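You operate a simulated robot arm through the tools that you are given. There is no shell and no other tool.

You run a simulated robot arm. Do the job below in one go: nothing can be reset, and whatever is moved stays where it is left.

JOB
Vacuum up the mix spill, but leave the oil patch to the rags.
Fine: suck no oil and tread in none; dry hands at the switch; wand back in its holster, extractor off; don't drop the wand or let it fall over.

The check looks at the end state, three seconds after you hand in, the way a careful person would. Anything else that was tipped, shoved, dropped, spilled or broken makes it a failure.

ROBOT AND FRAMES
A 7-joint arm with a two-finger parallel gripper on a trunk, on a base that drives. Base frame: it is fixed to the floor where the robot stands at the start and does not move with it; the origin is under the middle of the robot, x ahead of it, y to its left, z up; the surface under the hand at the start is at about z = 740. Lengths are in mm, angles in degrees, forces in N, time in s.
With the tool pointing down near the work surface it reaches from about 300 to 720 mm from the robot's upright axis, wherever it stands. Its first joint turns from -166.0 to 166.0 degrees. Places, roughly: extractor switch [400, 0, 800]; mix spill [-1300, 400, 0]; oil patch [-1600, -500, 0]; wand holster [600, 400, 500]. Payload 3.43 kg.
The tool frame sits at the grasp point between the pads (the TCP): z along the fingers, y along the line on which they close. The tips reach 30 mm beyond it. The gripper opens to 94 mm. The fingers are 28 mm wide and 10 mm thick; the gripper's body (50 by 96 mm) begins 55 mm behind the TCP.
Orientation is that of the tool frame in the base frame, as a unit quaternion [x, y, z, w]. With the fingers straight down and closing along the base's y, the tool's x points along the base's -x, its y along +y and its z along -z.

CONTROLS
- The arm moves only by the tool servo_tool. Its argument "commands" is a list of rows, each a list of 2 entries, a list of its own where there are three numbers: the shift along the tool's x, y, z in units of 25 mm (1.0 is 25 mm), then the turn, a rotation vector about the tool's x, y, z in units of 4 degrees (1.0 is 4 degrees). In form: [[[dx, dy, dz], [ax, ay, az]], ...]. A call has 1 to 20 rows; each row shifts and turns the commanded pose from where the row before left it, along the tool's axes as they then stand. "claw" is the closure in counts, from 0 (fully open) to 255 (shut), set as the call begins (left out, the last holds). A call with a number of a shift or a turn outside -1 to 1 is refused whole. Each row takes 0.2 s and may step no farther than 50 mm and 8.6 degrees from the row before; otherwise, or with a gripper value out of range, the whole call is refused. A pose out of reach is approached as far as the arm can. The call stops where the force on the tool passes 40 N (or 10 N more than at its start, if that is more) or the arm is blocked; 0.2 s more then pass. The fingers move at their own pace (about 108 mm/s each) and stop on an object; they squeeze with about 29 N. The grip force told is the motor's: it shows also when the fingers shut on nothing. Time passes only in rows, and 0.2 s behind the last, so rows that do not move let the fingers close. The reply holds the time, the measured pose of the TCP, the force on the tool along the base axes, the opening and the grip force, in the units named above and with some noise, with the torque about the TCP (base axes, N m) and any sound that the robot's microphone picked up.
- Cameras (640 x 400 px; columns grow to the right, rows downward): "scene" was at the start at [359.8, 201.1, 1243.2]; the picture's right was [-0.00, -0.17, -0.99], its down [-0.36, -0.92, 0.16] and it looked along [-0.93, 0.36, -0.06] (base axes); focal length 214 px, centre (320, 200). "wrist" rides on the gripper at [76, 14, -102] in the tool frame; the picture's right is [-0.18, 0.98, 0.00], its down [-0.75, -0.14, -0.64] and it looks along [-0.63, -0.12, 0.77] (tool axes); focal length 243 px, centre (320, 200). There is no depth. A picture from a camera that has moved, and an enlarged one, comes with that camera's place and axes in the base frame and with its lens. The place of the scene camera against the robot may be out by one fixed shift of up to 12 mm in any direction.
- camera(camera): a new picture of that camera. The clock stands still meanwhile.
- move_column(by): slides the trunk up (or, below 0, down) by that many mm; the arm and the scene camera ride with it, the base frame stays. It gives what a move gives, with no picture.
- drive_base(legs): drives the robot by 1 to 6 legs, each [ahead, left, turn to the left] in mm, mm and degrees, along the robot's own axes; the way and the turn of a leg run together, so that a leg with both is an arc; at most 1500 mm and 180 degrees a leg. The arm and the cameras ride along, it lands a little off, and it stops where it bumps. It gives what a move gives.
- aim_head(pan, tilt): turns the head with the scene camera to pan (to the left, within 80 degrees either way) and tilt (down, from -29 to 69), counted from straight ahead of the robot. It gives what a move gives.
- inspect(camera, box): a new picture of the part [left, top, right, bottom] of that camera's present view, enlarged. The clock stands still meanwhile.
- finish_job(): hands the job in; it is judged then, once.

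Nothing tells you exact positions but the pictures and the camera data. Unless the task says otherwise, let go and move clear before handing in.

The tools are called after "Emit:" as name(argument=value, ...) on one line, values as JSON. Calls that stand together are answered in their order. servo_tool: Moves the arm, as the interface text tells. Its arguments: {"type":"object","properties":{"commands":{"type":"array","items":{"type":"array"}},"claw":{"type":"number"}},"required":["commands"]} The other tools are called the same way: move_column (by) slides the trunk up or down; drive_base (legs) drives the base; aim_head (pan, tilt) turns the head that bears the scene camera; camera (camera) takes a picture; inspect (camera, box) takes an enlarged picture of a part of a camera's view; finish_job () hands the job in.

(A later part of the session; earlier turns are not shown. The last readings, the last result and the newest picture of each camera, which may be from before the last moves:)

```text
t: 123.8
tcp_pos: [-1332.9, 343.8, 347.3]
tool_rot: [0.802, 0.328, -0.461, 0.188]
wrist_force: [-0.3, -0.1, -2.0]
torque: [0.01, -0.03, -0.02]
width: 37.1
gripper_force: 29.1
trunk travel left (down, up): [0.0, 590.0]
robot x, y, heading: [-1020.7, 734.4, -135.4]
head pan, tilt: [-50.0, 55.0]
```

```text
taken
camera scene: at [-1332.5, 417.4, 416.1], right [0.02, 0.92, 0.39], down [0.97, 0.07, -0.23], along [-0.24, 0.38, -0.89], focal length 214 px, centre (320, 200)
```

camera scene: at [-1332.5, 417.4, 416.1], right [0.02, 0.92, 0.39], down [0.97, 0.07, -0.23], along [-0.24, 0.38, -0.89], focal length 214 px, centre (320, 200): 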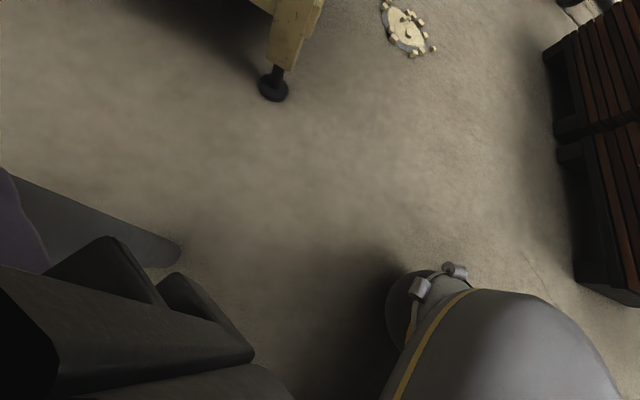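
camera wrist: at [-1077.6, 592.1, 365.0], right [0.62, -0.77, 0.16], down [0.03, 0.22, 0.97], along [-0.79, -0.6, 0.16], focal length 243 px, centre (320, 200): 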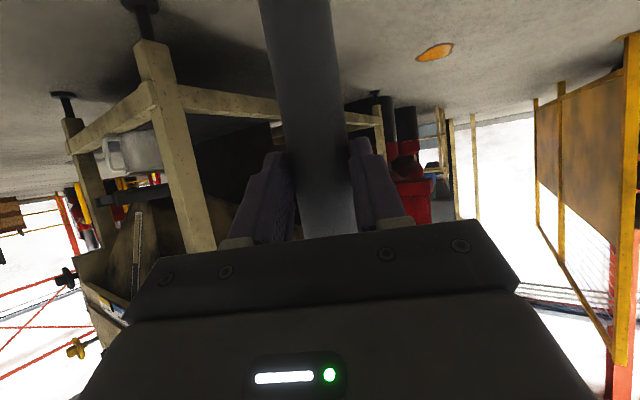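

Emit:
servo_tool(commands=[[[0, 0, 0], [0, 0, 0]], [[0, 0, 0], [0, 0, 0]], [[0, 0, 0], [0, 0, 0]], [[0, 0, 0], [0, 0, 0]], [[0, 0, 0], [0, 0, 0]], [[-0.866, 0, -0.5], [0, 0, 0]], [[-0.866, 0, -0.5], [0, 0, 0]]])

Emit:
drive_base(legs=[[-250, 0, 0]])

Emit:
camera(camera="scene")

Emit:
inspect(camera="scene", box=[280, 0, 440, 100])

Emit:
inspect(camera="scene", box=[0, 80, 200, 205])

```text
t: 125.4
tcp_pos: [-1333.5, 343.1, 397.1]
tool_rot: [0.802, 0.329, -0.461, 0.189]
wrist_force: [0.3, -0.3, -2.6]
torque: [-0.01, 0.0, 0.0]
width: 37.1
gripper_force: 29.2
trunk travel left (down, up): [0.0, 590.0]
robot x, y, heading: [-1019.9, 734.6, -135.5]
head pan, tilt: [-50.0, 55.0]
```

```text
t: 127.2
tcp_pos: [-1151.8, 520.1, 397.4]
tool_rot: [0.802, 0.329, -0.461, 0.189]
wrist_force: [-0.1, -0.3, -1.4]
torque: [0.03, 0.01, 0.0]
width: 37.2
gripper_force: 28.7
trunk travel left (down, up): [0.0, 590.0]
robot x, y, heading: [-838.3, 914.4, -135.4]
head pan, tilt: [-50.0, 55.0]
```

```text
taken
camera scene: at [-1152.2, 592.6, 466.3], right [0.02, 0.92, 0.39], down [0.97, 0.08, -0.23], along [-0.24, 0.38, -0.89], focal length 214 px, centre (320, 200)
```

scene: 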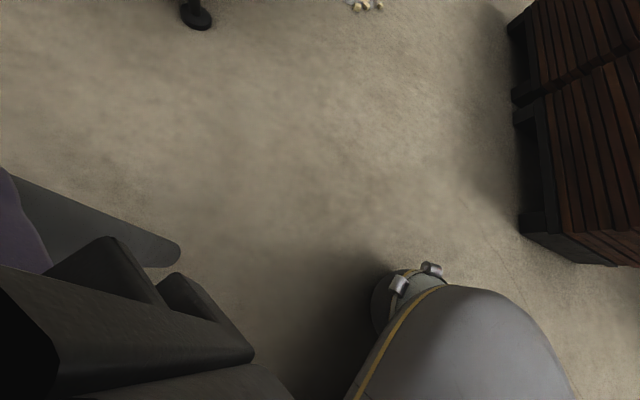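

```text
4.00 times, centred on (360, 50) of scene
camera zoom: at [-1152.2, 592.6, 466.3], right [0.02, 0.92, 0.39], down [0.97, 0.08, -0.23], along [-0.24, 0.38, -0.89], focal length 858 px, centre (160, 800)
```

zoom: 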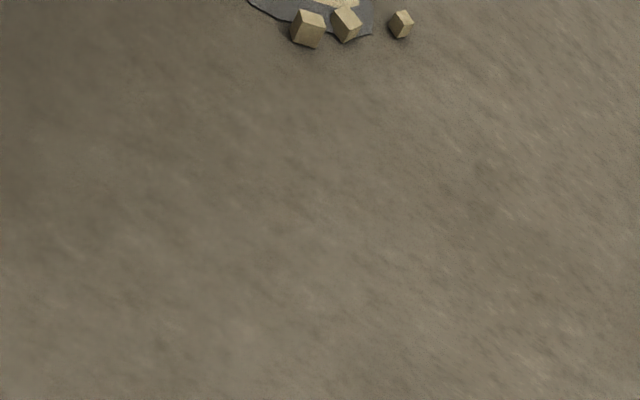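

```text
3.20 times, centred on (100, 142) of scene
camera zoom: at [-1152.2, 592.6, 466.3], right [0.02, 0.92, 0.39], down [0.97, 0.08, -0.23], along [-0.24, 0.38, -0.89], focal length 686 px, centre (1024, 384)
```

zoom: 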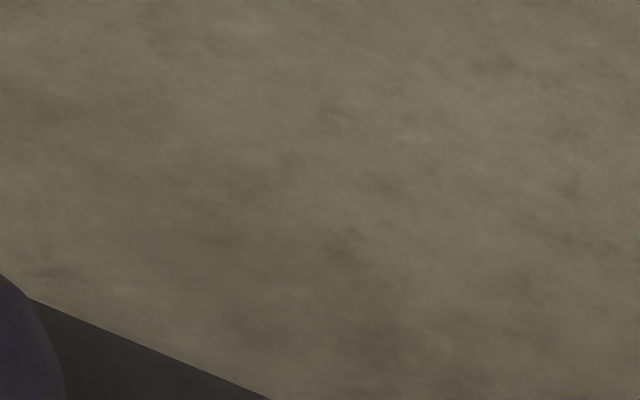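

Mix 1 is completely gone. The second heap is the same mix, so I'll take it too: turn a little right, move away from the bench, then advance alongside it, stopping short to look.

Emit:
drive_base(legs=[[0, 0, -24.6], [-81, -224, 0], [600, -219, 0]])

Emit:
camera(camera="scene")

```text
t: 133.4
tcp_pos: [-1925.6, 922.5, 397.4]
tool_rot: [0.853, 0.156, -0.49, 0.09]
wrist_force: [0.5, 0.1, -0.9]
torque: [0.01, -0.04, -0.01]
width: 37.1
gripper_force: 29.2
trunk travel left (down, up): [0.0, 590.0]
robot x, y, heading: [-1479.9, 1154.8, -159.1]
head pan, tilt: [-50.0, 55.0]
```

```text
taken
camera scene: at [-1893.2, 986.6, 466.3], right [0.39, 0.84, 0.39], down [0.92, -0.32, -0.23], along [-0.07, 0.44, -0.89], focal length 214 px, centre (320, 200)
```

scene: 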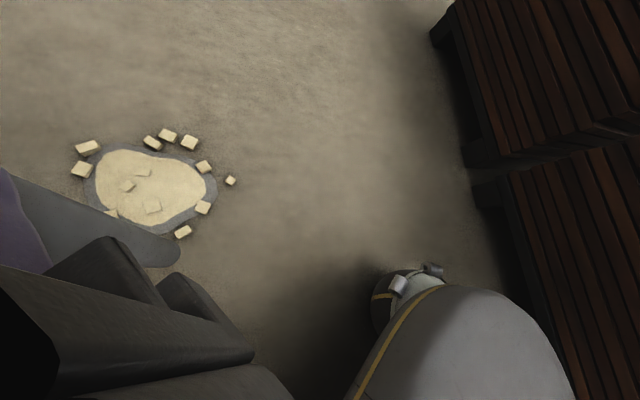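

Emit:
drive_base(legs=[[134, -35, 0]])

Emit:
servo_tool(commands=[[[0.433, 0, 0.25], [0, 0, 0]], [[0.433, 0, 0.25], [0, 0, 0]], [[0.433, 0, 0.25], [0, 0, 0]], [[0.346, 0, 0.2], [0, 0, 0]], [[0, 0, 0], [0, 0, 0]]])

Emit:
camera(camera="scene")

```text
t: 134.7
tcp_pos: [-2062.9, 909.6, 397.4]
tool_rot: [0.853, 0.155, -0.491, 0.09]
wrist_force: [-0.1, -0.6, -2.0]
torque: [0.04, -0.05, -0.02]
width: 36.8
gripper_force: 28.9
trunk travel left (down, up): [0.0, 590.0]
robot x, y, heading: [-1616.6, 1139.5, -159.4]
head pan, tilt: [-50.0, 55.0]
```

```text
t: 135.9
tcp_pos: [-2062.6, 909.1, 349.1]
tool_rot: [0.853, 0.155, -0.49, 0.089]
wrist_force: [0.2, 1.1, -1.8]
torque: [0.03, -0.03, 0.04]
width: 37.2
gripper_force: 28.9
trunk travel left (down, up): [0.0, 590.0]
robot x, y, heading: [-1614.0, 1139.9, -159.7]
head pan, tilt: [-50.0, 55.0]
```

```text
taken
camera scene: at [-2029.7, 973.5, 418.9], right [0.39, 0.83, 0.39], down [0.92, -0.33, -0.23], along [-0.07, 0.44, -0.89], focal length 214 px, centre (320, 200)
```

scene: 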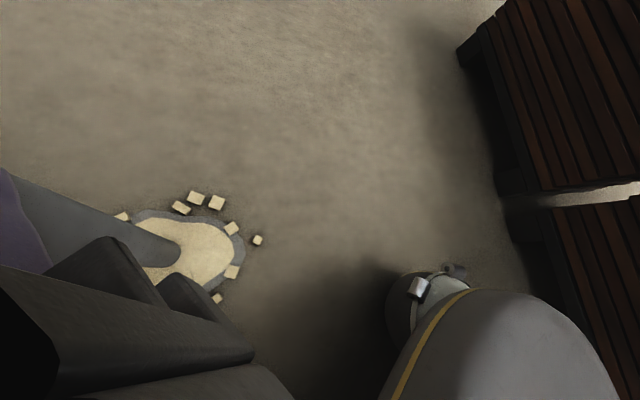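

Emit:
servo_tool(commands=[[[0.17, 0, 0.1], [0, 0, 0]], [[0, 0, 0], [0, 0, 0]], [[0, 0, 0], [0, 0, 0]], [[0, 0, 0], [0, 0, 0]], [[0, 0, 0], [0, 0, 0]]])

Emit:
camera(camera="scene")

```text
t: 137.1
tcp_pos: [-2061.5, 909.7, 345.5]
tool_rot: [0.853, 0.154, -0.49, 0.089]
wrist_force: [0.3, 0.5, -1.5]
torque: [0.02, -0.06, 0.0]
width: 36.9
gripper_force: 28.4
trunk travel left (down, up): [0.0, 590.0]
robot x, y, heading: [-1619.5, 1138.0, -159.5]
head pan, tilt: [-50.0, 55.0]
```

```text
taken
camera scene: at [-2029.4, 973.7, 414.3], right [0.39, 0.83, 0.39], down [0.92, -0.33, -0.23], along [-0.07, 0.44, -0.89], focal length 214 px, centre (320, 200)
```

scene: 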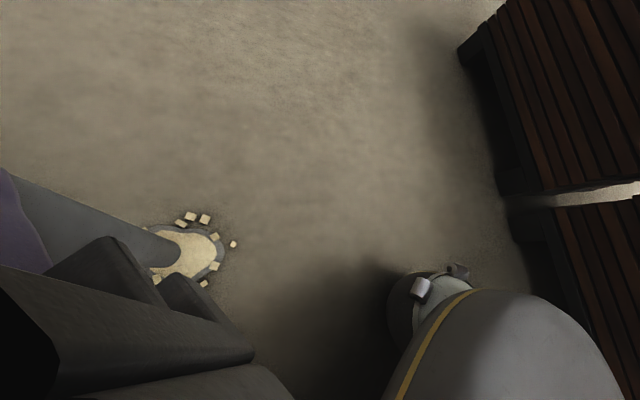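

Heap 2 is shrinking too. I hold until it is gone.

Emit:
servo_tool(commands=[[[0, 0, 0], [0, 0, 0]], [[0, 0, 0], [0, 0, 0]], [[0, 0, 0], [0, 0, 0]], [[0, 0, 0], [0, 0, 0]], [[0, 0, 0], [0, 0, 0]], [[0, 0, 0], [0, 0, 0]], [[0, 0, 0], [0, 0, 0]], [[0, 0, 0], [0, 0, 0]], [[0, 0, 0], [0, 0, 0]], [[0, 0, 0], [0, 0, 0]], [[0, 0, 0], [0, 0, 0]], [[0, 0, 0], [0, 0, 0]], [[0, 0, 0], [0, 0, 0]], [[0, 0, 0], [0, 0, 0]], [[0, 0, 0], [0, 0, 0]]])

Emit:
camera(camera="scene")

```text
t: 140.3
tcp_pos: [-2062.8, 908.8, 344.9]
tool_rot: [0.853, 0.155, -0.491, 0.089]
wrist_force: [0.3, -0.9, -2.0]
torque: [-0.02, -0.03, 0.01]
width: 37.1
gripper_force: 28.9
trunk travel left (down, up): [0.0, 590.0]
robot x, y, heading: [-1620.2, 1138.2, -159.6]
head pan, tilt: [-50.0, 55.0]
```

```text
taken
camera scene: at [-2029.4, 973.7, 414.3], right [0.39, 0.83, 0.39], down [0.92, -0.33, -0.23], along [-0.07, 0.44, -0.89], focal length 214 px, centre (320, 200)
```

scene: 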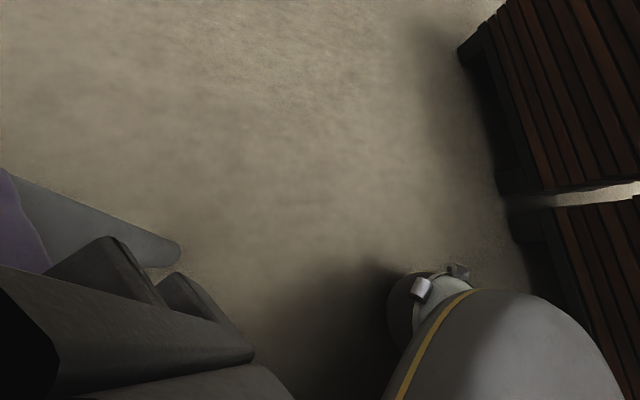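

Both heaps are gone. I lift the nozzle, retreat along the open floor away from the bench, and turn back left to unwind the hose.

Emit:
servo_tool(commands=[[[-0.866, 0, -0.5], [0, 0, 0]], [[-0.866, 0, -0.5], [0, 0, 0]], [[-0.866, 0, -0.5], [0, 0, 0]], [[-0.866, 0, -0.5], [0, 0, 0]], [[-0.866, 0, -0.5], [0, 0, 0]], [[-0.866, 0, -0.5], [0, 0, 0]]])

Emit:
camera(camera="scene")

Emit:
drive_base(legs=[[-768, 286, 0]])

Emit:
move_column(by=350)

Emit:
camera(camera="scene")

```text
t: 141.7
tcp_pos: [-2060.8, 910.1, 495.1]
tool_rot: [0.853, 0.155, -0.491, 0.089]
wrist_force: [-0.3, -0.4, -2.2]
torque: [0.02, -0.06, -0.01]
width: 36.9
gripper_force: 29.2
trunk travel left (down, up): [0.0, 590.0]
robot x, y, heading: [-1614.8, 1135.8, -159.4]
head pan, tilt: [-50.0, 55.0]
```

```text
taken
camera scene: at [-2028.9, 973.5, 564.3], right [0.39, 0.83, 0.39], down [0.92, -0.33, -0.23], along [-0.07, 0.44, -0.89], focal length 214 px, centre (320, 200)
```

scene: 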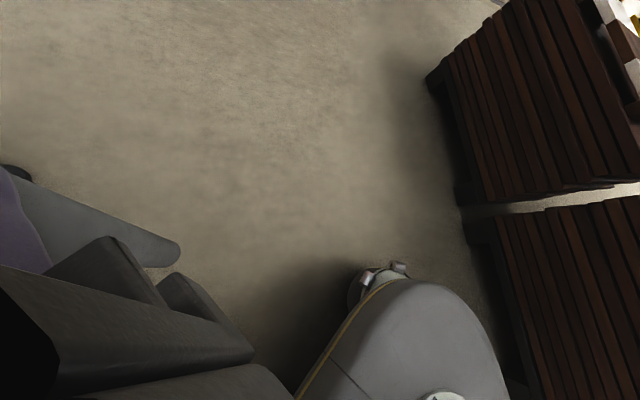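

```text
t: 146.2
tcp_pos: [-1232.9, 915.0, 494.7]
tool_rot: [0.854, 0.148, -0.492, 0.086]
wrist_force: [0.3, 0.6, -1.9]
torque: [0.0, -0.02, 0.0]
width: 37.0
gripper_force: 29.1
trunk travel left (down, up): [0.0, 590.0]
robot x, y, heading: [-786.1, 1139.8, -160.5]
head pan, tilt: [-50.0, 55.0]
```

```text
t: 149.6
tcp_pos: [-1233.0, 914.5, 845.6]
tool_rot: [0.855, 0.148, -0.491, 0.085]
wrist_force: [-0.7, 0.0, -2.4]
torque: [0.04, -0.03, 0.02]
width: 36.7
gripper_force: 28.6
trunk travel left (down, up): [-350.0, 240.0]
robot x, y, heading: [-782.3, 1138.1, -160.4]
head pan, tilt: [-50.0, 55.0]
```

```text
taken
camera scene: at [-1198.8, 978.4, 914.0], right [0.41, 0.83, 0.39], down [0.91, -0.34, -0.23], along [-0.06, 0.45, -0.89], focal length 214 px, centre (320, 200)
```

scene: 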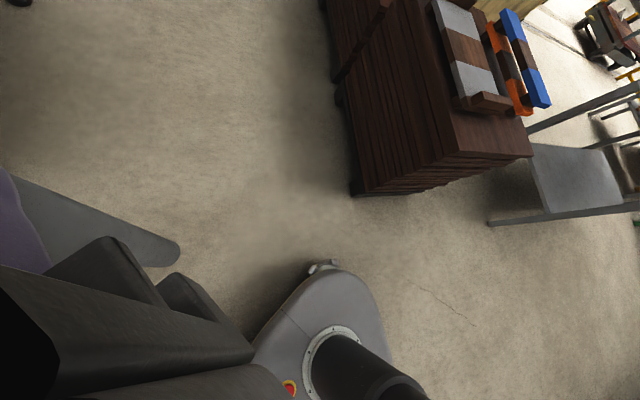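

Floor is clean. I raise the arm, extend it back to its earlier reach, and turn left to face the extractor again.

Emit:
servo_tool(commands=[[[-0.866, 0, -0.5], [0, 0, 0]], [[-0.866, 0, -0.5], [0, 0, 0]], [[-0.866, 0, -0.5], [0, 0, 0]], [[-0.866, 0, -0.5], [0, 0, 0]], [[-0.866, 0, -0.5], [0, 0, 0]], [[-0.866, 0, -0.5], [0, 0, 0]], [[-0.866, 0, -0.5], [0, 0, 0]], [[-0.866, 0, -0.5], [0, 0, 0]], [[-0.866, 0, -0.5], [0, 0, 0]], [[-0.866, 0, -0.5], [0, 0, 0]], [[-0.866, 0, -0.5], [0, 0, 0]], [[-0.866, 0, -0.5], [0, 0, 0]], [[-0.4, 0, 0.69], [0, 0, 0]], [[-0.4, 0, 0.69], [0, 0, 0]], [[-0.4, 0, 0.69], [0, 0, 0]], [[-0.4, 0, 0.69], [0, 0, 0]], [[-0.4, 0, 0.69], [0, 0, 0]], [[-0.4, 0, 0.69], [0, 0, 0]]])

Emit:
drive_base(legs=[[0, 0, 160.4]])

Emit:
camera(camera="scene")

Emit:
camera(camera="wrist")

```text
t: 153.4
tcp_pos: [-1344.5, 873.4, 1144.9]
tool_rot: [0.855, 0.147, -0.491, 0.084]
wrist_force: [-0.3, -0.1, -2.5]
torque: [0.04, -0.02, -0.02]
width: 37.2
gripper_force: 29.3
trunk travel left (down, up): [-350.0, 240.0]
robot x, y, heading: [-786.6, 1137.5, -160.4]
head pan, tilt: [-50.0, 55.0]
```

```text
t: 160.3
tcp_pos: [-165.5, 1176.0, 1143.2]
tool_rot: [0.014, 0.867, -0.008, 0.498]
wrist_force: [0.3, -0.3, -1.7]
torque: [0.02, 0.02, 0.0]
width: 37.0
gripper_force: 28.9
trunk travel left (down, up): [-350.0, 240.0]
robot x, y, heading: [-783.9, 1134.6, -1.6]
head pan, tilt: [-50.0, 55.0]
```

```text
taken
camera scene: at [-229.6, 1113.4, 1213.1], right [-0.68, -0.62, 0.39], down [-0.72, 0.65, -0.23], along [-0.11, -0.44, -0.89], focal length 214 px, centre (320, 200)
```

scene: 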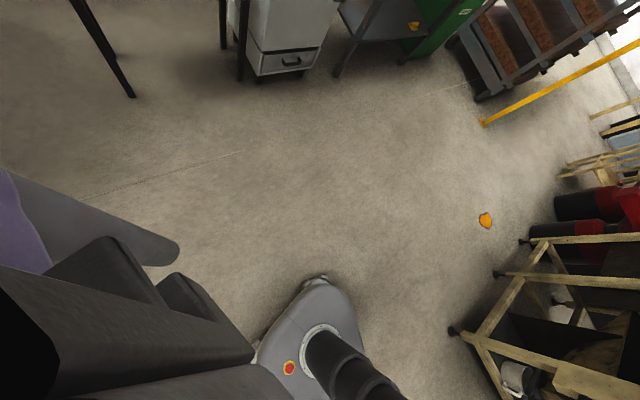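

```text
taken
camera wrist: at [-291.8, 1193.1, 1129.1], right [0.12, 0.98, 0.16], down [-0.18, -0.14, 0.97], along [0.98, -0.15, 0.16], focal length 243 px, centre (320, 200)
```

wrist: 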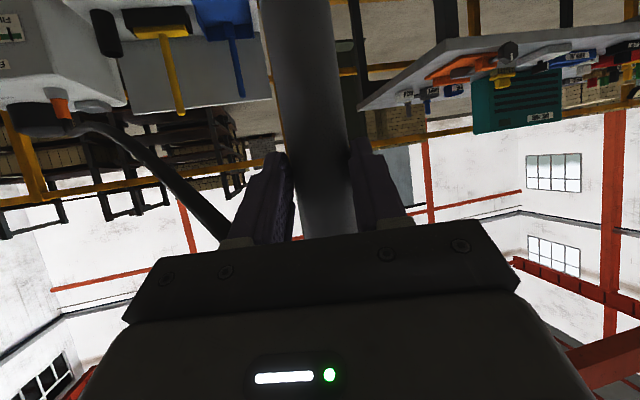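

Only the oil patch remains on the floor. I square up and strafe back in front of the holster, stopping short of the tray.

Emit:
drive_base(legs=[[0, -807, 1.6], [430, 0, 0]])

Emit:
camera(camera="scene")

Emit:
camera(camera="wrist")

```text
t: 166.8
tcp_pos: [252.7, 396.0, 1144.2]
tool_rot: [-0.001, 0.867, 0.001, 0.498]
wrist_force: [-0.2, 0.0, -2.1]
torque: [-0.03, 0.02, 0.0]
width: 37.0
gripper_force: 28.9
trunk travel left (down, up): [-350.0, 240.0]
robot x, y, heading: [-367.4, 337.6, 0.3]
head pan, tilt: [-50.0, 55.0]
```

```text
taken
camera scene: at [189.4, 333.7, 1212.7], right [-0.66, -0.64, 0.39], down [-0.74, 0.63, -0.23], along [-0.09, -0.44, -0.89], focal length 214 px, centre (320, 200)
```

scene: 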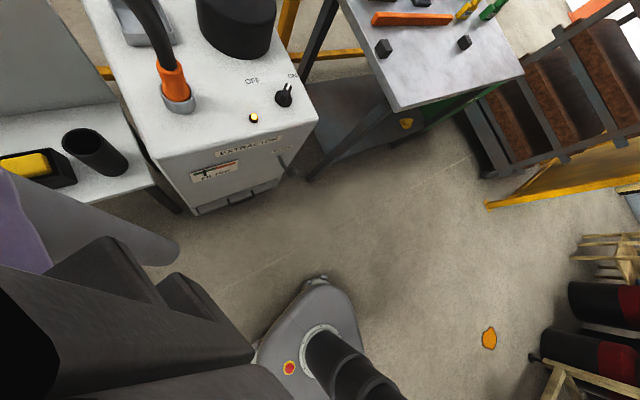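

```text
taken
camera wrist: at [124.7, 411.1, 1128.8], right [0.09, 0.98, 0.16], down [-0.18, -0.14, 0.97], along [0.98, -0.12, 0.16], focal length 243 px, centre (320, 200)
```

wrist: 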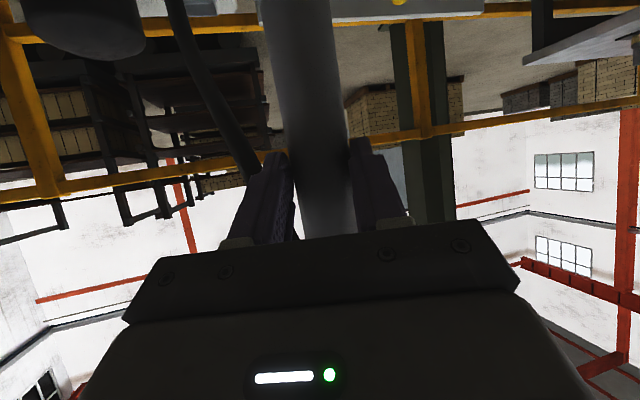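

The empty cup is visible, rim at about (577, 380). I drive forward to the earlier standing place and then trim with the arm.

Emit:
drive_base(legs=[[300, -6, 0]])

Emit:
camera(camera="scene")

```text
t: 168.9
tcp_pos: [551.9, 395.8, 1144.6]
tool_rot: [-0.004, 0.867, 0.002, 0.498]
wrist_force: [0.0, 0.1, -2.0]
torque: [-0.01, 0.06, 0.0]
width: 36.9
gripper_force: 29.5
trunk travel left (down, up): [-350.0, 240.0]
robot x, y, heading: [-64.4, 329.0, 0.7]
head pan, tilt: [-50.0, 55.0]
```

```text
taken
camera scene: at [489.3, 331.7, 1212.6], right [-0.66, -0.65, 0.39], down [-0.75, 0.62, -0.23], along [-0.09, -0.44, -0.89], focal length 214 px, centre (320, 200)
```

scene: 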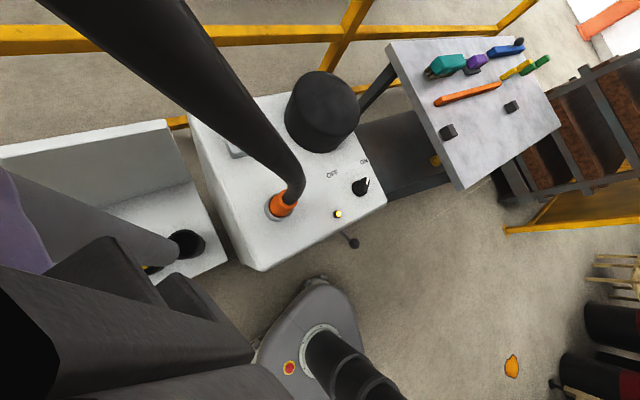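

Emit:
servo_tool(commands=[[[-0.23, -0.16, 0.398], [0, 0, -0.06]], [[-0.23, -0.16, 0.398], [0, 0, -0.06]], [[0, 0, 0], [0, 0, 0]]])

Emit:
move_column(by=-100)

Emit:
inspect(camera="scene", box=[0, 120, 320, 320])

```text
t: 169.7
tcp_pos: [575.0, 388.4, 1143.7]
tool_rot: [-0.006, 0.866, -0.001, 0.5]
wrist_force: [-0.3, 0.5, -1.9]
torque: [0.01, 0.04, 0.03]
width: 37.0
gripper_force: 29.0
trunk travel left (down, up): [-350.0, 240.0]
robot x, y, heading: [-67.4, 335.6, 0.4]
head pan, tilt: [-50.0, 55.0]
```

```text
t: 171.0
tcp_pos: [573.0, 386.5, 1044.9]
tool_rot: [-0.006, 0.867, -0.001, 0.499]
wrist_force: [-0.3, 0.1, -1.1]
torque: [0.03, 0.06, 0.01]
width: 37.1
gripper_force: 29.3
trunk travel left (down, up): [-250.0, 340.0]
robot x, y, heading: [-63.3, 334.9, 0.4]
head pan, tilt: [-50.0, 55.0]
```

```text
2.00 times, centred on (160, 220) of scene
camera zoom: at [511.1, 324.2, 1114.1], right [-0.66, -0.65, 0.39], down [-0.75, 0.62, -0.24], along [-0.09, -0.45, -0.89], focal length 429 px, centre (640, 160)
```

zoom: 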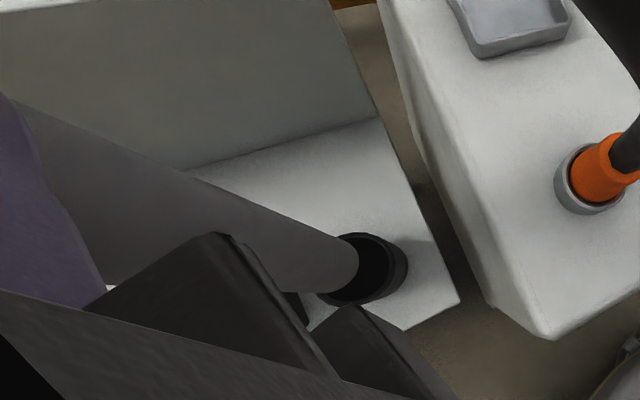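

The nozzle lines up with the cup opening. I lower the column in steps, checking alignment and force.

Emit:
move_column(by=-85)

Emit:
inspect(camera="scene", box=[0, 120, 320, 320])

```text
t: 172.2
tcp_pos: [573.5, 388.1, 960.4]
tool_rot: [-0.006, 0.867, 0.0, 0.498]
wrist_force: [0.6, 0.0, -1.5]
torque: [-0.01, 0.06, 0.01]
width: 36.9
gripper_force: 29.5
trunk travel left (down, up): [-165.0, 425.0]
robot x, y, heading: [-63.2, 332.0, 0.2]
head pan, tilt: [-50.0, 55.0]
```

```text
2.00 times, centred on (160, 220) of scene
camera zoom: at [511.1, 324.2, 1029.1], right [-0.66, -0.65, 0.39], down [-0.75, 0.62, -0.24], along [-0.09, -0.45, -0.89], focal length 429 px, centre (640, 160)
```

zoom: 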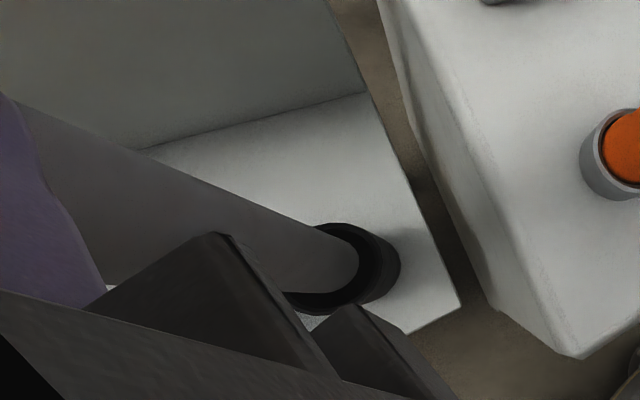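

Emit:
move_column(by=-50)

Emit:
inspect(camera="scene", box=[0, 120, 320, 320])

```text
t: 173.1
tcp_pos: [573.6, 387.9, 910.5]
tool_rot: [-0.006, 0.866, -0.001, 0.499]
wrist_force: [0.5, 0.1, -2.2]
torque: [0.02, 0.04, -0.02]
width: 36.8
gripper_force: 29.3
trunk travel left (down, up): [-115.0, 475.0]
robot x, y, heading: [-61.2, 334.0, 0.4]
head pan, tilt: [-50.0, 55.0]
```

```text
2.00 times, centred on (160, 220) of scene
camera zoom: at [511.1, 324.2, 979.1], right [-0.66, -0.65, 0.39], down [-0.75, 0.62, -0.24], along [-0.09, -0.45, -0.89], focal length 429 px, centre (640, 160)
```

zoom: 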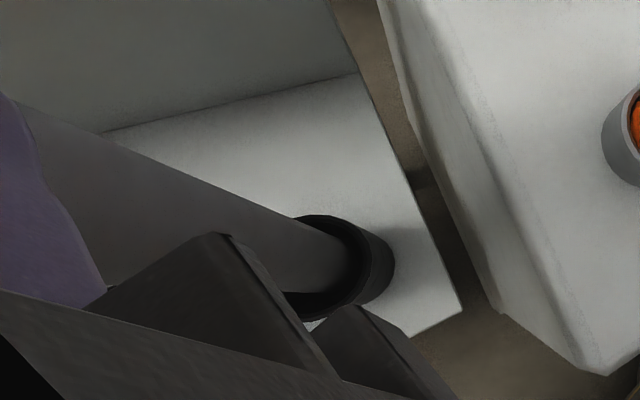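

Emit:
move_column(by=-60)

Emit:
move_column(by=-20)

Emit:
inspect(camera="scene", box=[0, 120, 320, 320])

```text
t: 174.1
tcp_pos: [573.9, 388.2, 848.6]
tool_rot: [-0.007, 0.867, 0.0, 0.498]
wrist_force: [0.0, 0.7, -2.0]
torque: [0.01, 0.02, 0.0]
width: 36.8
gripper_force: 28.9
trunk travel left (down, up): [-55.0, 535.0]
robot x, y, heading: [-69.0, 334.8, -0.0]
head pan, tilt: [-50.0, 55.0]
```

```text
t: 174.8
tcp_pos: [573.9, 387.6, 829.2]
tool_rot: [-0.006, 0.867, -0.001, 0.498]
wrist_force: [0.3, 0.5, -1.8]
torque: [-0.02, 0.05, 0.02]
width: 37.4
gripper_force: 28.9
trunk travel left (down, up): [-35.0, 555.0]
robot x, y, heading: [-65.8, 333.4, 0.3]
head pan, tilt: [-50.0, 55.0]
```

```text
2.00 times, centred on (160, 220) of scene
camera zoom: at [511.0, 324.2, 899.0], right [-0.66, -0.65, 0.39], down [-0.75, 0.62, -0.24], along [-0.09, -0.45, -0.89], focal length 429 px, centre (640, 160)
```

zoom: 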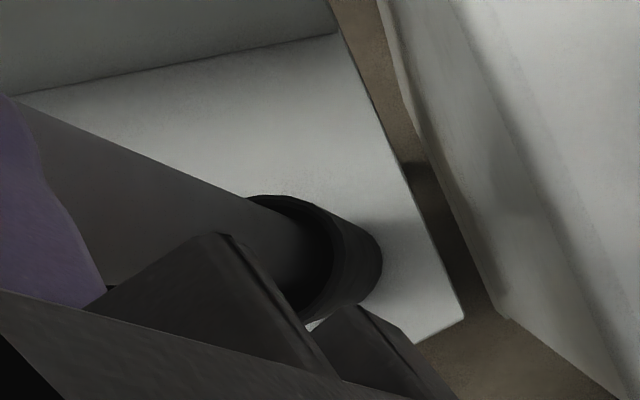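

Emit:
move_column(by=-7)

Emit:
move_column(by=-4)

```text
t: 175.4
tcp_pos: [572.4, 386.9, 821.7]
tool_rot: [-0.006, 0.867, -0.001, 0.498]
wrist_force: [-0.3, 0.6, -2.0]
torque: [0.03, 0.21, 0.03]
width: 37.0
gripper_force: 28.8
trunk travel left (down, up): [-28.0, 562.0]
robot x, y, heading: [-65.8, 331.1, 0.2]
head pan, tilt: [-50.0, 55.0]
```

```text
t: 175.9
tcp_pos: [573.2, 387.8, 819.6]
tool_rot: [-0.007, 0.866, 0.0, 0.499]
wrist_force: [-2.6, -0.9, 4.5]
torque: [0.04, 0.23, -0.04]
width: 37.3
gripper_force: 29.0
trunk travel left (down, up): [-24.0, 566.0]
robot x, y, heading: [-64.6, 333.1, 0.5]
head pan, tilt: [-50.0, 55.0]
```

The wand is seated (contact 4.5 N upward). I open the fingers and check it stands by itself before drawing back.

Emit:
servo_tool(commands=[[[0, 0, 0], [0, 0, 0]], [[0, 0, 0], [0, 0, 0]], [[0, 0, 0], [0, 0, 0]], [[0, 0, 0], [0, 0, 0]], [[0, 0, 0], [0, 0, 0]]], claw=0)

Emit:
camera(camera="wrist")

Emit:
camera(camera="scene")

```text
t: 177.1
tcp_pos: [574.1, 387.2, 818.8]
tool_rot: [-0.006, 0.867, -0.001, 0.499]
wrist_force: [0.4, -0.7, -0.2]
torque: [-0.01, 0.01, -0.04]
width: 94.2
gripper_force: 0.0
trunk travel left (down, up): [-24.0, 566.0]
robot x, y, heading: [-64.2, 332.8, 0.1]
head pan, tilt: [-50.0, 55.0]
```

```text
taken
camera wrist: at [445.7, 400.4, 803.5], right [0.08, 0.98, 0.15], down [-0.17, -0.14, 0.98], along [0.98, -0.11, 0.16], focal length 243 px, centre (320, 200)
```

wrist: 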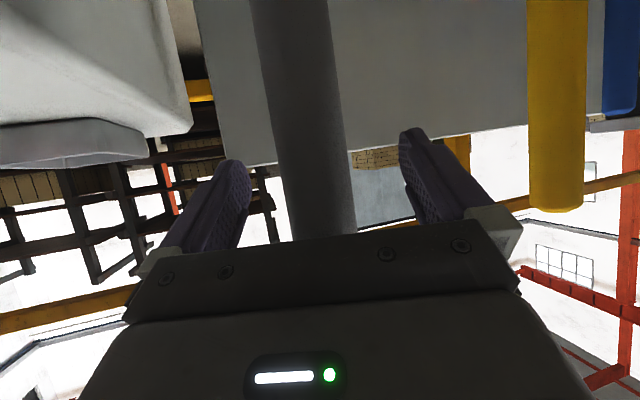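

```text
taken
camera scene: at [511.0, 324.2, 888.0], right [-0.66, -0.65, 0.39], down [-0.75, 0.62, -0.24], along [-0.09, -0.45, -0.89], focal length 214 px, centre (320, 200)
```

scene: 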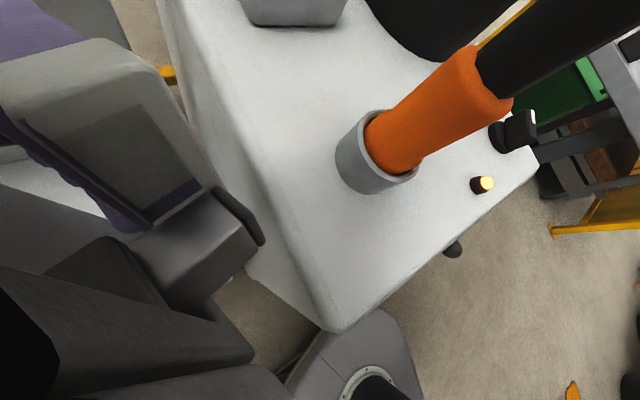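

The wand stands upright on its own. I withdraw straight back along the fingers.

Emit:
servo_tool(commands=[[[0, 0, -1], [0, 0, 0]], [[0, 0, -1], [0, 0, 0]], [[0, 0, -1], [0, 0, 0]], [[0, 0, -1], [0, 0, 0]], [[0, 0, -1], [0, 0, 0]], [[0, 0, -1], [0, 0, 0]], [[0, 0, -1], [0, 0, 0]]])

Emit:
camera(camera="wrist")

Emit:
camera(camera="scene")

```text
t: 178.7
tcp_pos: [422.8, 386.6, 906.3]
tool_rot: [-0.006, 0.867, -0.001, 0.498]
wrist_force: [-0.9, -0.6, -0.7]
torque: [-0.01, 0.03, -0.04]
width: 93.9
gripper_force: 0.1
trunk travel left (down, up): [-24.0, 566.0]
robot x, y, heading: [-63.5, 332.4, 0.3]
head pan, tilt: [-50.0, 55.0]
```

```text
taken
camera wrist: at [295.0, 399.4, 891.4], right [0.08, 0.98, 0.15], down [-0.17, -0.14, 0.98], along [0.98, -0.11, 0.16], focal length 243 px, centre (320, 200)
```

wrist: 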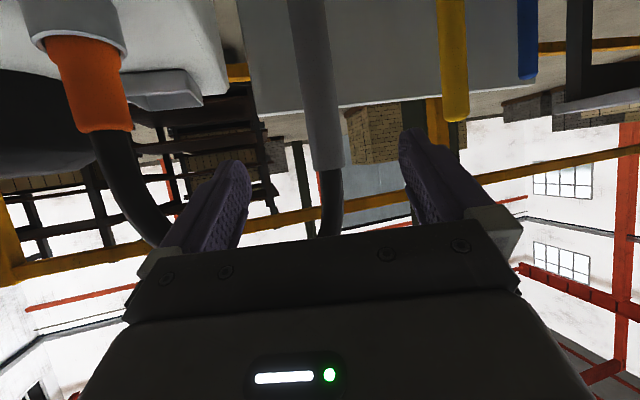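

```text
taken
camera scene: at [360.2, 323.2, 975.9], right [-0.66, -0.65, 0.39], down [-0.75, 0.62, -0.24], along [-0.09, -0.45, -0.89], focal length 214 px, centre (320, 200)
```

scene: 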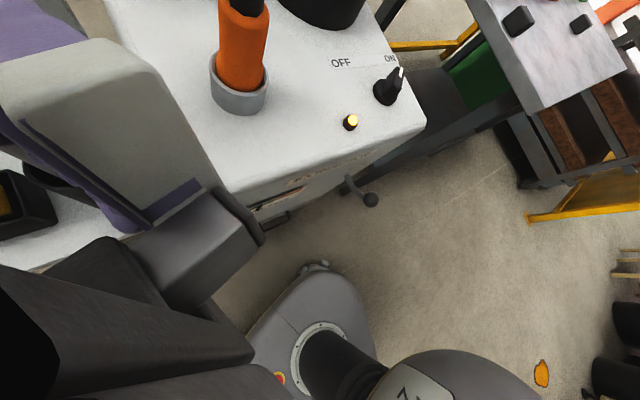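

Wand is back in its holster. Now I draw farther back, turn the hand to point down again, and go switch the extractor off.

Emit:
servo_tool(commands=[[[0, 0, -1], [0, 0, 0]], [[0, 0, -1], [0, 0, 0]], [[0, 0, -1], [0, 0, 0]], [[0, 0, -1], [0, 0, 0]], [[-0.866, 0, -0.5], [0, 1, 0]], [[0, 0, 0], [0, 1, 0]], [[0, 0, 0], [0, 1, 0]], [[0, 0, 0], [0, 1, 0]], [[0, 0, 0], [0, 1, 0]], [[0, 0, 0], [0, 1, 0]], [[0, 0, 0], [0, 1, 0]], [[0, 0, 0], [0, 1, 0]], [[0, 0, 0], [0, 1, 0]], [[0, 0, 0], [0, 1, 0]], [[0, 0, 0], [0, 1, 0]], [[0, 0, 0], [0, 1, 0]], [[0, 0, 0], [0, 1, 0]], [[0, 0, 0], [0, 1, 0]], [[0, 0, 0], [0, 1, 0]]])

Emit:
move_column(by=130)

Emit:
aim_head(pan=0, tilt=-20)

Emit:
camera(camera="scene")

```text
t: 182.7
tcp_pos: [404.4, 392.6, 991.3]
tool_rot: [0.009, 0.996, -0.023, 0.086]
wrist_force: [0.1, 0.2, 0.4]
torque: [-0.04, -0.01, -0.01]
width: 94.1
gripper_force: 0.1
out of reach, approached as far as the arm can: row 1, 2, 3, 4, 10, 12
trunk travel left (down, up): [-24.0, 566.0]
robot x, y, heading: [-65.4, 332.0, 0.4]
head pan, tilt: [-50.0, 55.0]
```

```text
t: 184.3
tcp_pos: [403.8, 393.3, 1121.7]
tool_rot: [0.009, 0.996, -0.023, 0.086]
wrist_force: [0.1, 0.2, -0.8]
torque: [-0.01, -0.03, 0.02]
width: 94.0
gripper_force: 0.0
trunk travel left (down, up): [-154.0, 436.0]
robot x, y, heading: [-64.2, 336.7, 0.4]
head pan, tilt: [-50.0, 55.0]
```

```text
t: 185.7
tcp_pos: [404.3, 392.5, 1121.2]
tool_rot: [0.009, 0.996, -0.023, 0.086]
wrist_force: [-0.9, 0.0, -0.5]
torque: [0.02, -0.02, 0.02]
width: 94.0
gripper_force: 0.0
trunk travel left (down, up): [-154.0, 436.0]
robot x, y, heading: [-67.1, 334.2, 0.4]
head pan, tilt: [0.0, -20.0]
```

```text
taken
camera scene: at [529.0, 385.2, 1203.7], right [-0.02, -1.0, 0.04], down [-0.87, 0.0, -0.5], along [0.5, -0.05, -0.87], focal length 214 px, centre (320, 200)
```

scene: 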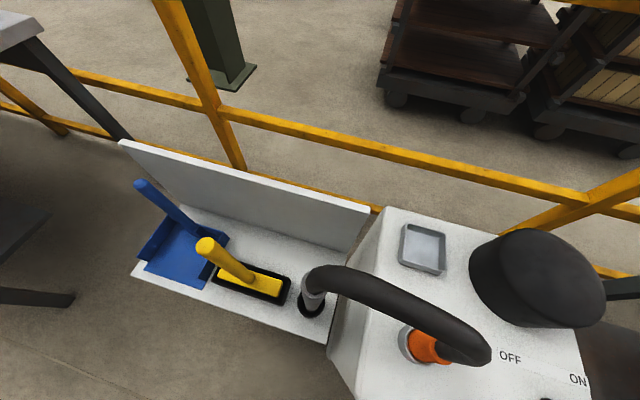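

Emit:
servo_tool(commands=[[[0, 0, 0], [-0.22, 0.82, -0.09]], [[0, 0, 0], [-0.22, 0.82, -0.09]], [[0, 0, 0], [-0.22, 0.82, -0.09]]])

Emit:
drive_base(legs=[[-60, 0, 0], [0, -285, 0]])

Emit:
aim_head(pan=0, tilt=0)

Emit:
camera(camera="scene")

```text
t: 186.5
tcp_pos: [402.9, 392.2, 1121.0]
tool_rot: [0.0, 1.0, 0.0, 0.0]
wrist_force: [-0.5, -0.1, -0.7]
torque: [-0.01, 0.02, -0.01]
width: 93.8
gripper_force: 0.1
trunk travel left (down, up): [-154.0, 436.0]
robot x, y, heading: [-61.6, 335.1, 0.4]
head pan, tilt: [0.0, -20.0]
```

```text
t: 189.1
tcp_pos: [345.7, 100.1, 1121.1]
tool_rot: [0.004, 1.0, 0.001, 0.001]
wrist_force: [-0.2, 0.2, 0.0]
torque: [0.0, 0.0, 0.0]
width: 94.1
gripper_force: 0.0
trunk travel left (down, up): [-154.0, 436.0]
robot x, y, heading: [-124.9, 43.3, 0.1]
head pan, tilt: [0.0, -20.0]
```

```text
t: 189.9
tcp_pos: [347.0, 101.6, 1122.2]
tool_rot: [0.004, 1.0, 0.0, 0.001]
wrist_force: [-0.3, 0.1, -0.2]
torque: [0.0, -0.02, -0.03]
width: 94.0
gripper_force: 0.0
trunk travel left (down, up): [-154.0, 436.0]
robot x, y, heading: [-125.4, 44.4, 0.0]
head pan, tilt: [0.0, 0.0]
```

```text
taken
camera scene: at [452.1, 91.7, 1166.7], right [-0.01, -1.0, 0.0], down [-1.0, 0.01, 0.0], along [0.0, 0.0, -1.0], focal length 214 px, centre (320, 200)
```

scene: 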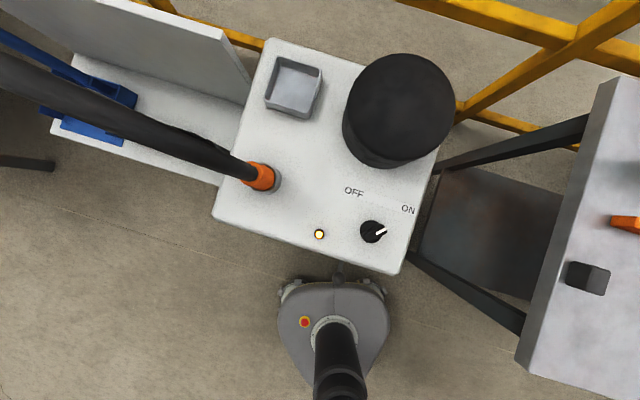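

Emit:
servo_tool(commands=[[[-0.336, -0.776, 0], [0, 0, 0]], [[-0.336, -0.776, 0], [0, 0, 0]], [[-0.336, -0.776, 0], [0, 0, 0]], [[-0.336, -0.776, 0], [0, 0, 0]], [[-0.336, -0.776, 0], [0, 0, 0]], [[0, 0, 0], [0, 0, 1]], [[0, 0, 0], [0, 0, 1]], [[0, 0, 0], [0, 0, 1]], [[0, 0, 0], [0, 0, 1]], [[0, 0, 0], [0, 0, 1]], [[0, 0, 0], [0, 0, 1]], [[0, 0, 0], [0, 0, 1]], [[0, 0, 0], [0, 0, 1]], [[0, 0, 0], [0, 0, 1]], [[0, 0, 0], [0, 0, 1]], [[0, 0, 0], [0, 0, 1]], [[0, 0, 0], [0, 0, 1]], [[0, 0, 0], [0, 0, 1]], [[0, 0, 0], [0, 0, 1]]])

Emit:
aim_head(pan=0, tilt=20)

Emit:
move_column(by=-154)

Emit:
camera(camera="scene")

```text
t: 193.9
tcp_pos: [386.7, 3.8, 1121.7]
tool_rot: [0.474, 0.881, 0.001, 0.001]
wrist_force: [-0.7, 0.4, 0.1]
torque: [0.0, -0.01, 0.02]
width: 94.0
gripper_force: 0.0
trunk travel left (down, up): [-154.0, 436.0]
robot x, y, heading: [-121.6, 42.1, -0.1]
head pan, tilt: [0.0, 0.0]
```

```text
t: 194.8
tcp_pos: [385.9, 3.7, 1122.3]
tool_rot: [0.473, 0.881, 0.001, 0.0]
wrist_force: [0.2, -0.1, 0.2]
torque: [0.01, 0.02, 0.01]
width: 94.1
gripper_force: 0.0
trunk travel left (down, up): [-154.0, 436.0]
robot x, y, heading: [-123.3, 41.2, -0.1]
head pan, tilt: [0.0, 20.0]
```

```text
t: 196.5
tcp_pos: [387.0, 3.9, 968.8]
tool_rot: [0.473, 0.881, 0.001, 0.0]
wrist_force: [-0.8, -0.1, -0.6]
torque: [0.0, 0.01, 0.05]
width: 94.2
gripper_force: 0.0
trunk travel left (down, up): [0.0, 590.0]
robot x, y, heading: [-128.4, 40.4, 0.1]
head pan, tilt: [0.0, 20.0]
```

```text
taken
camera scene: at [425.9, -69.6, 1009.9], right [-0.83, -0.55, 0.0], down [-0.52, 0.78, 0.34], along [-0.19, 0.29, -0.94], focal length 214 px, centre (320, 200)
```

scene: 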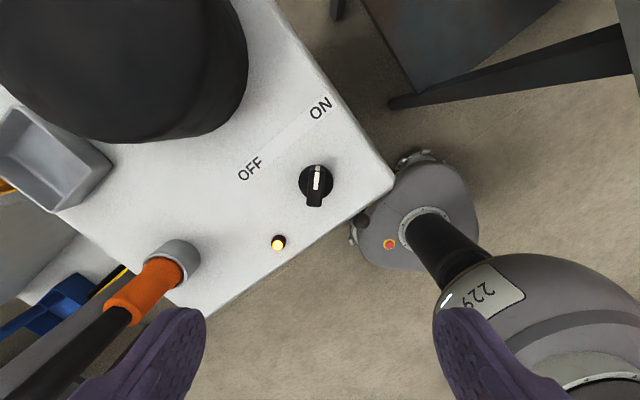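

Knob bar aligned with the hand. I descend around it as before and close.

Emit:
servo_tool(commands=[[[0, 0, 0.894], [0, 0, 0]], [[0, 0, 0.894], [0, 0, 0]], [[0, 0, 0.894], [0, 0, 0]], [[0, 0, 0.894], [0, 0, 0]], [[0, 0, 0.894], [0, 0, 0]], [[0, 0, 0.894], [0, 0, 0]], [[0, 0, 0.894], [0, 0, 0]], [[0, 0, 0.85], [0, 0, 0]]])

Emit:
aim_head(pan=0, tilt=35)

Emit:
camera(camera="scene")

```text
t: 198.3
tcp_pos: [386.7, 4.9, 789.5]
tool_rot: [0.473, 0.881, 0.0, 0.001]
wrist_force: [0.5, -0.9, 0.1]
torque: [0.0, -0.01, -0.03]
width: 94.1
gripper_force: 0.1
trunk travel left (down, up): [0.0, 590.0]
robot x, y, heading: [-122.4, 45.1, 0.4]
head pan, tilt: [0.0, 20.0]
```

```text
t: 199.1
tcp_pos: [386.3, 4.1, 789.3]
tool_rot: [0.472, 0.882, 0.001, 0.0]
wrist_force: [0.0, 0.2, -1.3]
torque: [0.01, 0.0, -0.03]
width: 93.9
gripper_force: 0.0
trunk travel left (down, up): [0.0, 590.0]
robot x, y, heading: [-126.5, 43.4, -0.1]
head pan, tilt: [0.0, 35.0]
```

```text
taken
camera scene: at [412.8, -48.5, 836.2], right [-0.83, -0.55, 0.0], down [-0.45, 0.68, 0.57], along [-0.32, 0.48, -0.82], focal length 214 px, centre (320, 200)
```

scene: 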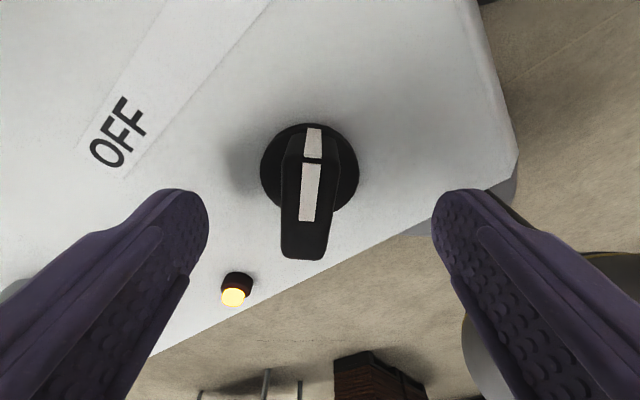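

Emit:
servo_tool(commands=[[[0, 0.18, 0], [0, 0, 0]], [[0, 0, 0], [0, 0, 0]]])

Emit:
servo_tool(commands=[[[0, 0, 0], [0, 0, 0]], [[0, 0, 0], [0, 0, 0]], [[0, 0, 0], [0, 0, 0]]], claw=255)

```text
t: 199.7
tcp_pos: [390.5, 6.1, 789.0]
tool_rot: [0.473, 0.881, 0.001, 0.001]
wrist_force: [0.5, -0.4, 0.5]
torque: [0.01, -0.01, 0.0]
width: 93.9
gripper_force: 0.0
trunk travel left (down, up): [0.0, 590.0]
robot x, y, heading: [-124.8, 43.4, -0.3]
head pan, tilt: [0.0, 35.0]
```

```text
t: 200.5
tcp_pos: [391.2, 6.6, 789.2]
tool_rot: [0.473, 0.881, 0.0, 0.0]
wrist_force: [0.1, 0.2, -0.6]
torque: [-0.27, 0.01, -0.02]
width: 18.0
gripper_force: 44.8
trunk travel left (down, up): [0.0, 590.0]
robot x, y, heading: [-124.1, 46.2, 0.1]
head pan, tilt: [0.0, 35.0]
```

Gripped without side load. I turn the knob back toward OFF.

Emit:
servo_tool(commands=[[[0, 0, 0], [0, 0, -1]], [[0, 0, 0], [0, 0, -1]], [[0, 0, 0], [0, 0, -1]], [[0, 0, 0], [0, 0, -1]], [[0, 0, 0], [0, 0, -1]]])

Emit:
servo_tool(commands=[[[0, 0, 0], [0, 0, -1]], [[0, 0, 0], [0, 0, -1]], [[0, 0, 0], [0, 0, -1]], [[0, 0, 0], [0, 0, -1]], [[0, 0, 0], [0, 0, -1]]])

```text
t: 201.7
tcp_pos: [389.6, 5.7, 789.2]
tool_rot: [0.312, 0.95, -0.001, -0.001]
wrist_force: [-15.3, -5.4, -12.6]
torque: [0.13, 0.68, -0.11]
width: 17.8
gripper_force: 44.8
trunk travel left (down, up): [0.0, 590.0]
robot x, y, heading: [-124.7, 44.1, -0.3]
head pan, tilt: [0.0, 35.0]
```

```text
t: 202.6
tcp_pos: [388.4, 4.7, 789.5]
tool_rot: [0.207, 0.978, -0.001, -0.002]
wrist_force: [-4.8, -3.0, -0.1]
torque: [-0.15, -0.62, 0.01]
width: 17.9
gripper_force: 45.0
trunk travel left (down, up): [0.0, 590.0]
robot x, y, heading: [-126.3, 46.3, -0.3]
head pan, tilt: [0.0, 35.0]
stopped in row 4: the force on the tool passed its limit at 42 N (the readings are from after the stop); the commanded pose is now the measured one
```

Emit:
servo_tool(commands=[[[0, -0.05, 0], [0, 0, -1]], [[0, -0.03, 0], [0, 0, -1]], [[0, 0, 0], [0, 0, -1]]])

Emit:
camera(camera="scene")

```text
t: 203.4
tcp_pos: [387.6, 2.5, 790.1]
tool_rot: [0.101, 0.995, 0.0, -0.002]
wrist_force: [-1.9, -3.1, -3.0]
torque: [0.07, -0.57, -0.03]
width: 18.0
gripper_force: 44.9
trunk travel left (down, up): [0.0, 590.0]
robot x, y, heading: [-128.9, 43.5, -0.2]
head pan, tilt: [0.0, 35.0]
```

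```text
taken
camera scene: at [437.2, -16.7, 836.1], right [-0.2, -0.98, 0.0], down [-0.8, 0.17, 0.58], along [-0.56, 0.11, -0.82], focal length 214 px, centre (320, 200)
```

scene: 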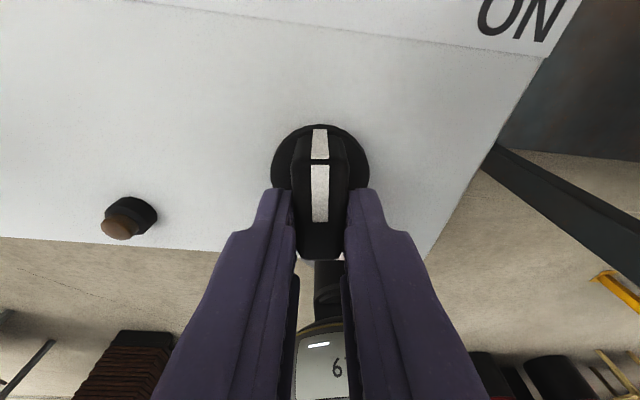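

The lamp is off; continuing to the full OFF mark.

Emit:
servo_tool(commands=[[[0, -0.03, 0], [0, 0, -1]], [[0, -0.02, 0], [0, 0, -1]], [[0, 0, 0], [0, 0, -1]], [[0, 0, 0], [0, 0, -1]]])

Emit:
servo_tool(commands=[[[0, 0, 0], [0, 0, -1]], [[0, 0, 0], [0, 0, -1]], [[0, 0, 0], [0, 0, -1]]])

```text
t: 204.4
tcp_pos: [387.7, 0.2, 789.7]
tool_rot: [-0.037, 0.999, -0.001, -0.002]
wrist_force: [-0.2, -6.3, 3.7]
torque: [-0.01, 0.43, -0.08]
width: 17.7
gripper_force: 45.1
trunk travel left (down, up): [0.0, 590.0]
robot x, y, heading: [-126.6, 41.9, 0.1]
head pan, tilt: [0.0, 35.0]
```

```text
t: 205.2
tcp_pos: [388.6, -0.4, 789.5]
tool_rot: [-0.141, 0.99, -0.001, -0.001]
wrist_force: [3.8, -16.3, 14.8]
torque: [-0.58, 0.73, -0.11]
width: 17.7
gripper_force: 45.1
trunk travel left (down, up): [0.0, 590.0]
robot x, y, heading: [-130.4, 44.7, -0.0]
head pan, tilt: [0.0, 35.0]
```

Emit:
servo_tool(commands=[[[0, -0.08, 0], [0, 0, -1]], [[0, -0.03, 0], [0, 0, -1]], [[0, 0, 0], [0, 0, -0.6]]])

Emit:
camera(camera="scene")

```text
t: 206.0
tcp_pos: [388.7, -3.1, 788.5]
tool_rot: [-0.231, 0.973, -0.001, -0.002]
wrist_force: [-0.1, -13.6, 17.2]
torque: [-0.62, 0.96, -0.03]
width: 18.1
gripper_force: 45.4
trunk travel left (down, up): [0.0, 590.0]
robot x, y, heading: [-127.6, 45.4, 0.1]
head pan, tilt: [0.0, 35.0]
```

```text
taken
camera scene: at [433.1, 13.9, 836.1], right [0.45, -0.89, 0.0], down [-0.73, -0.37, 0.58], along [-0.51, -0.26, -0.82], focal length 214 px, centre (320, 200)
```

scene: 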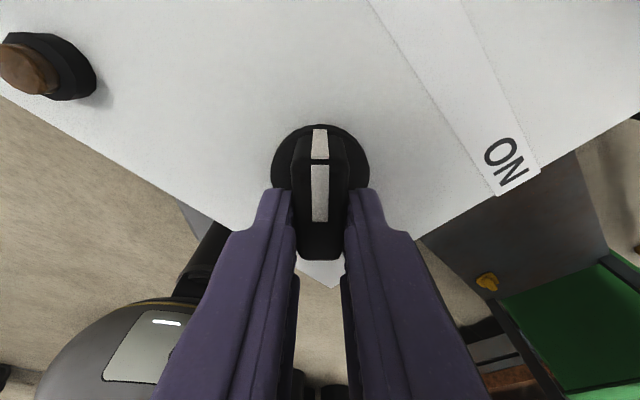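

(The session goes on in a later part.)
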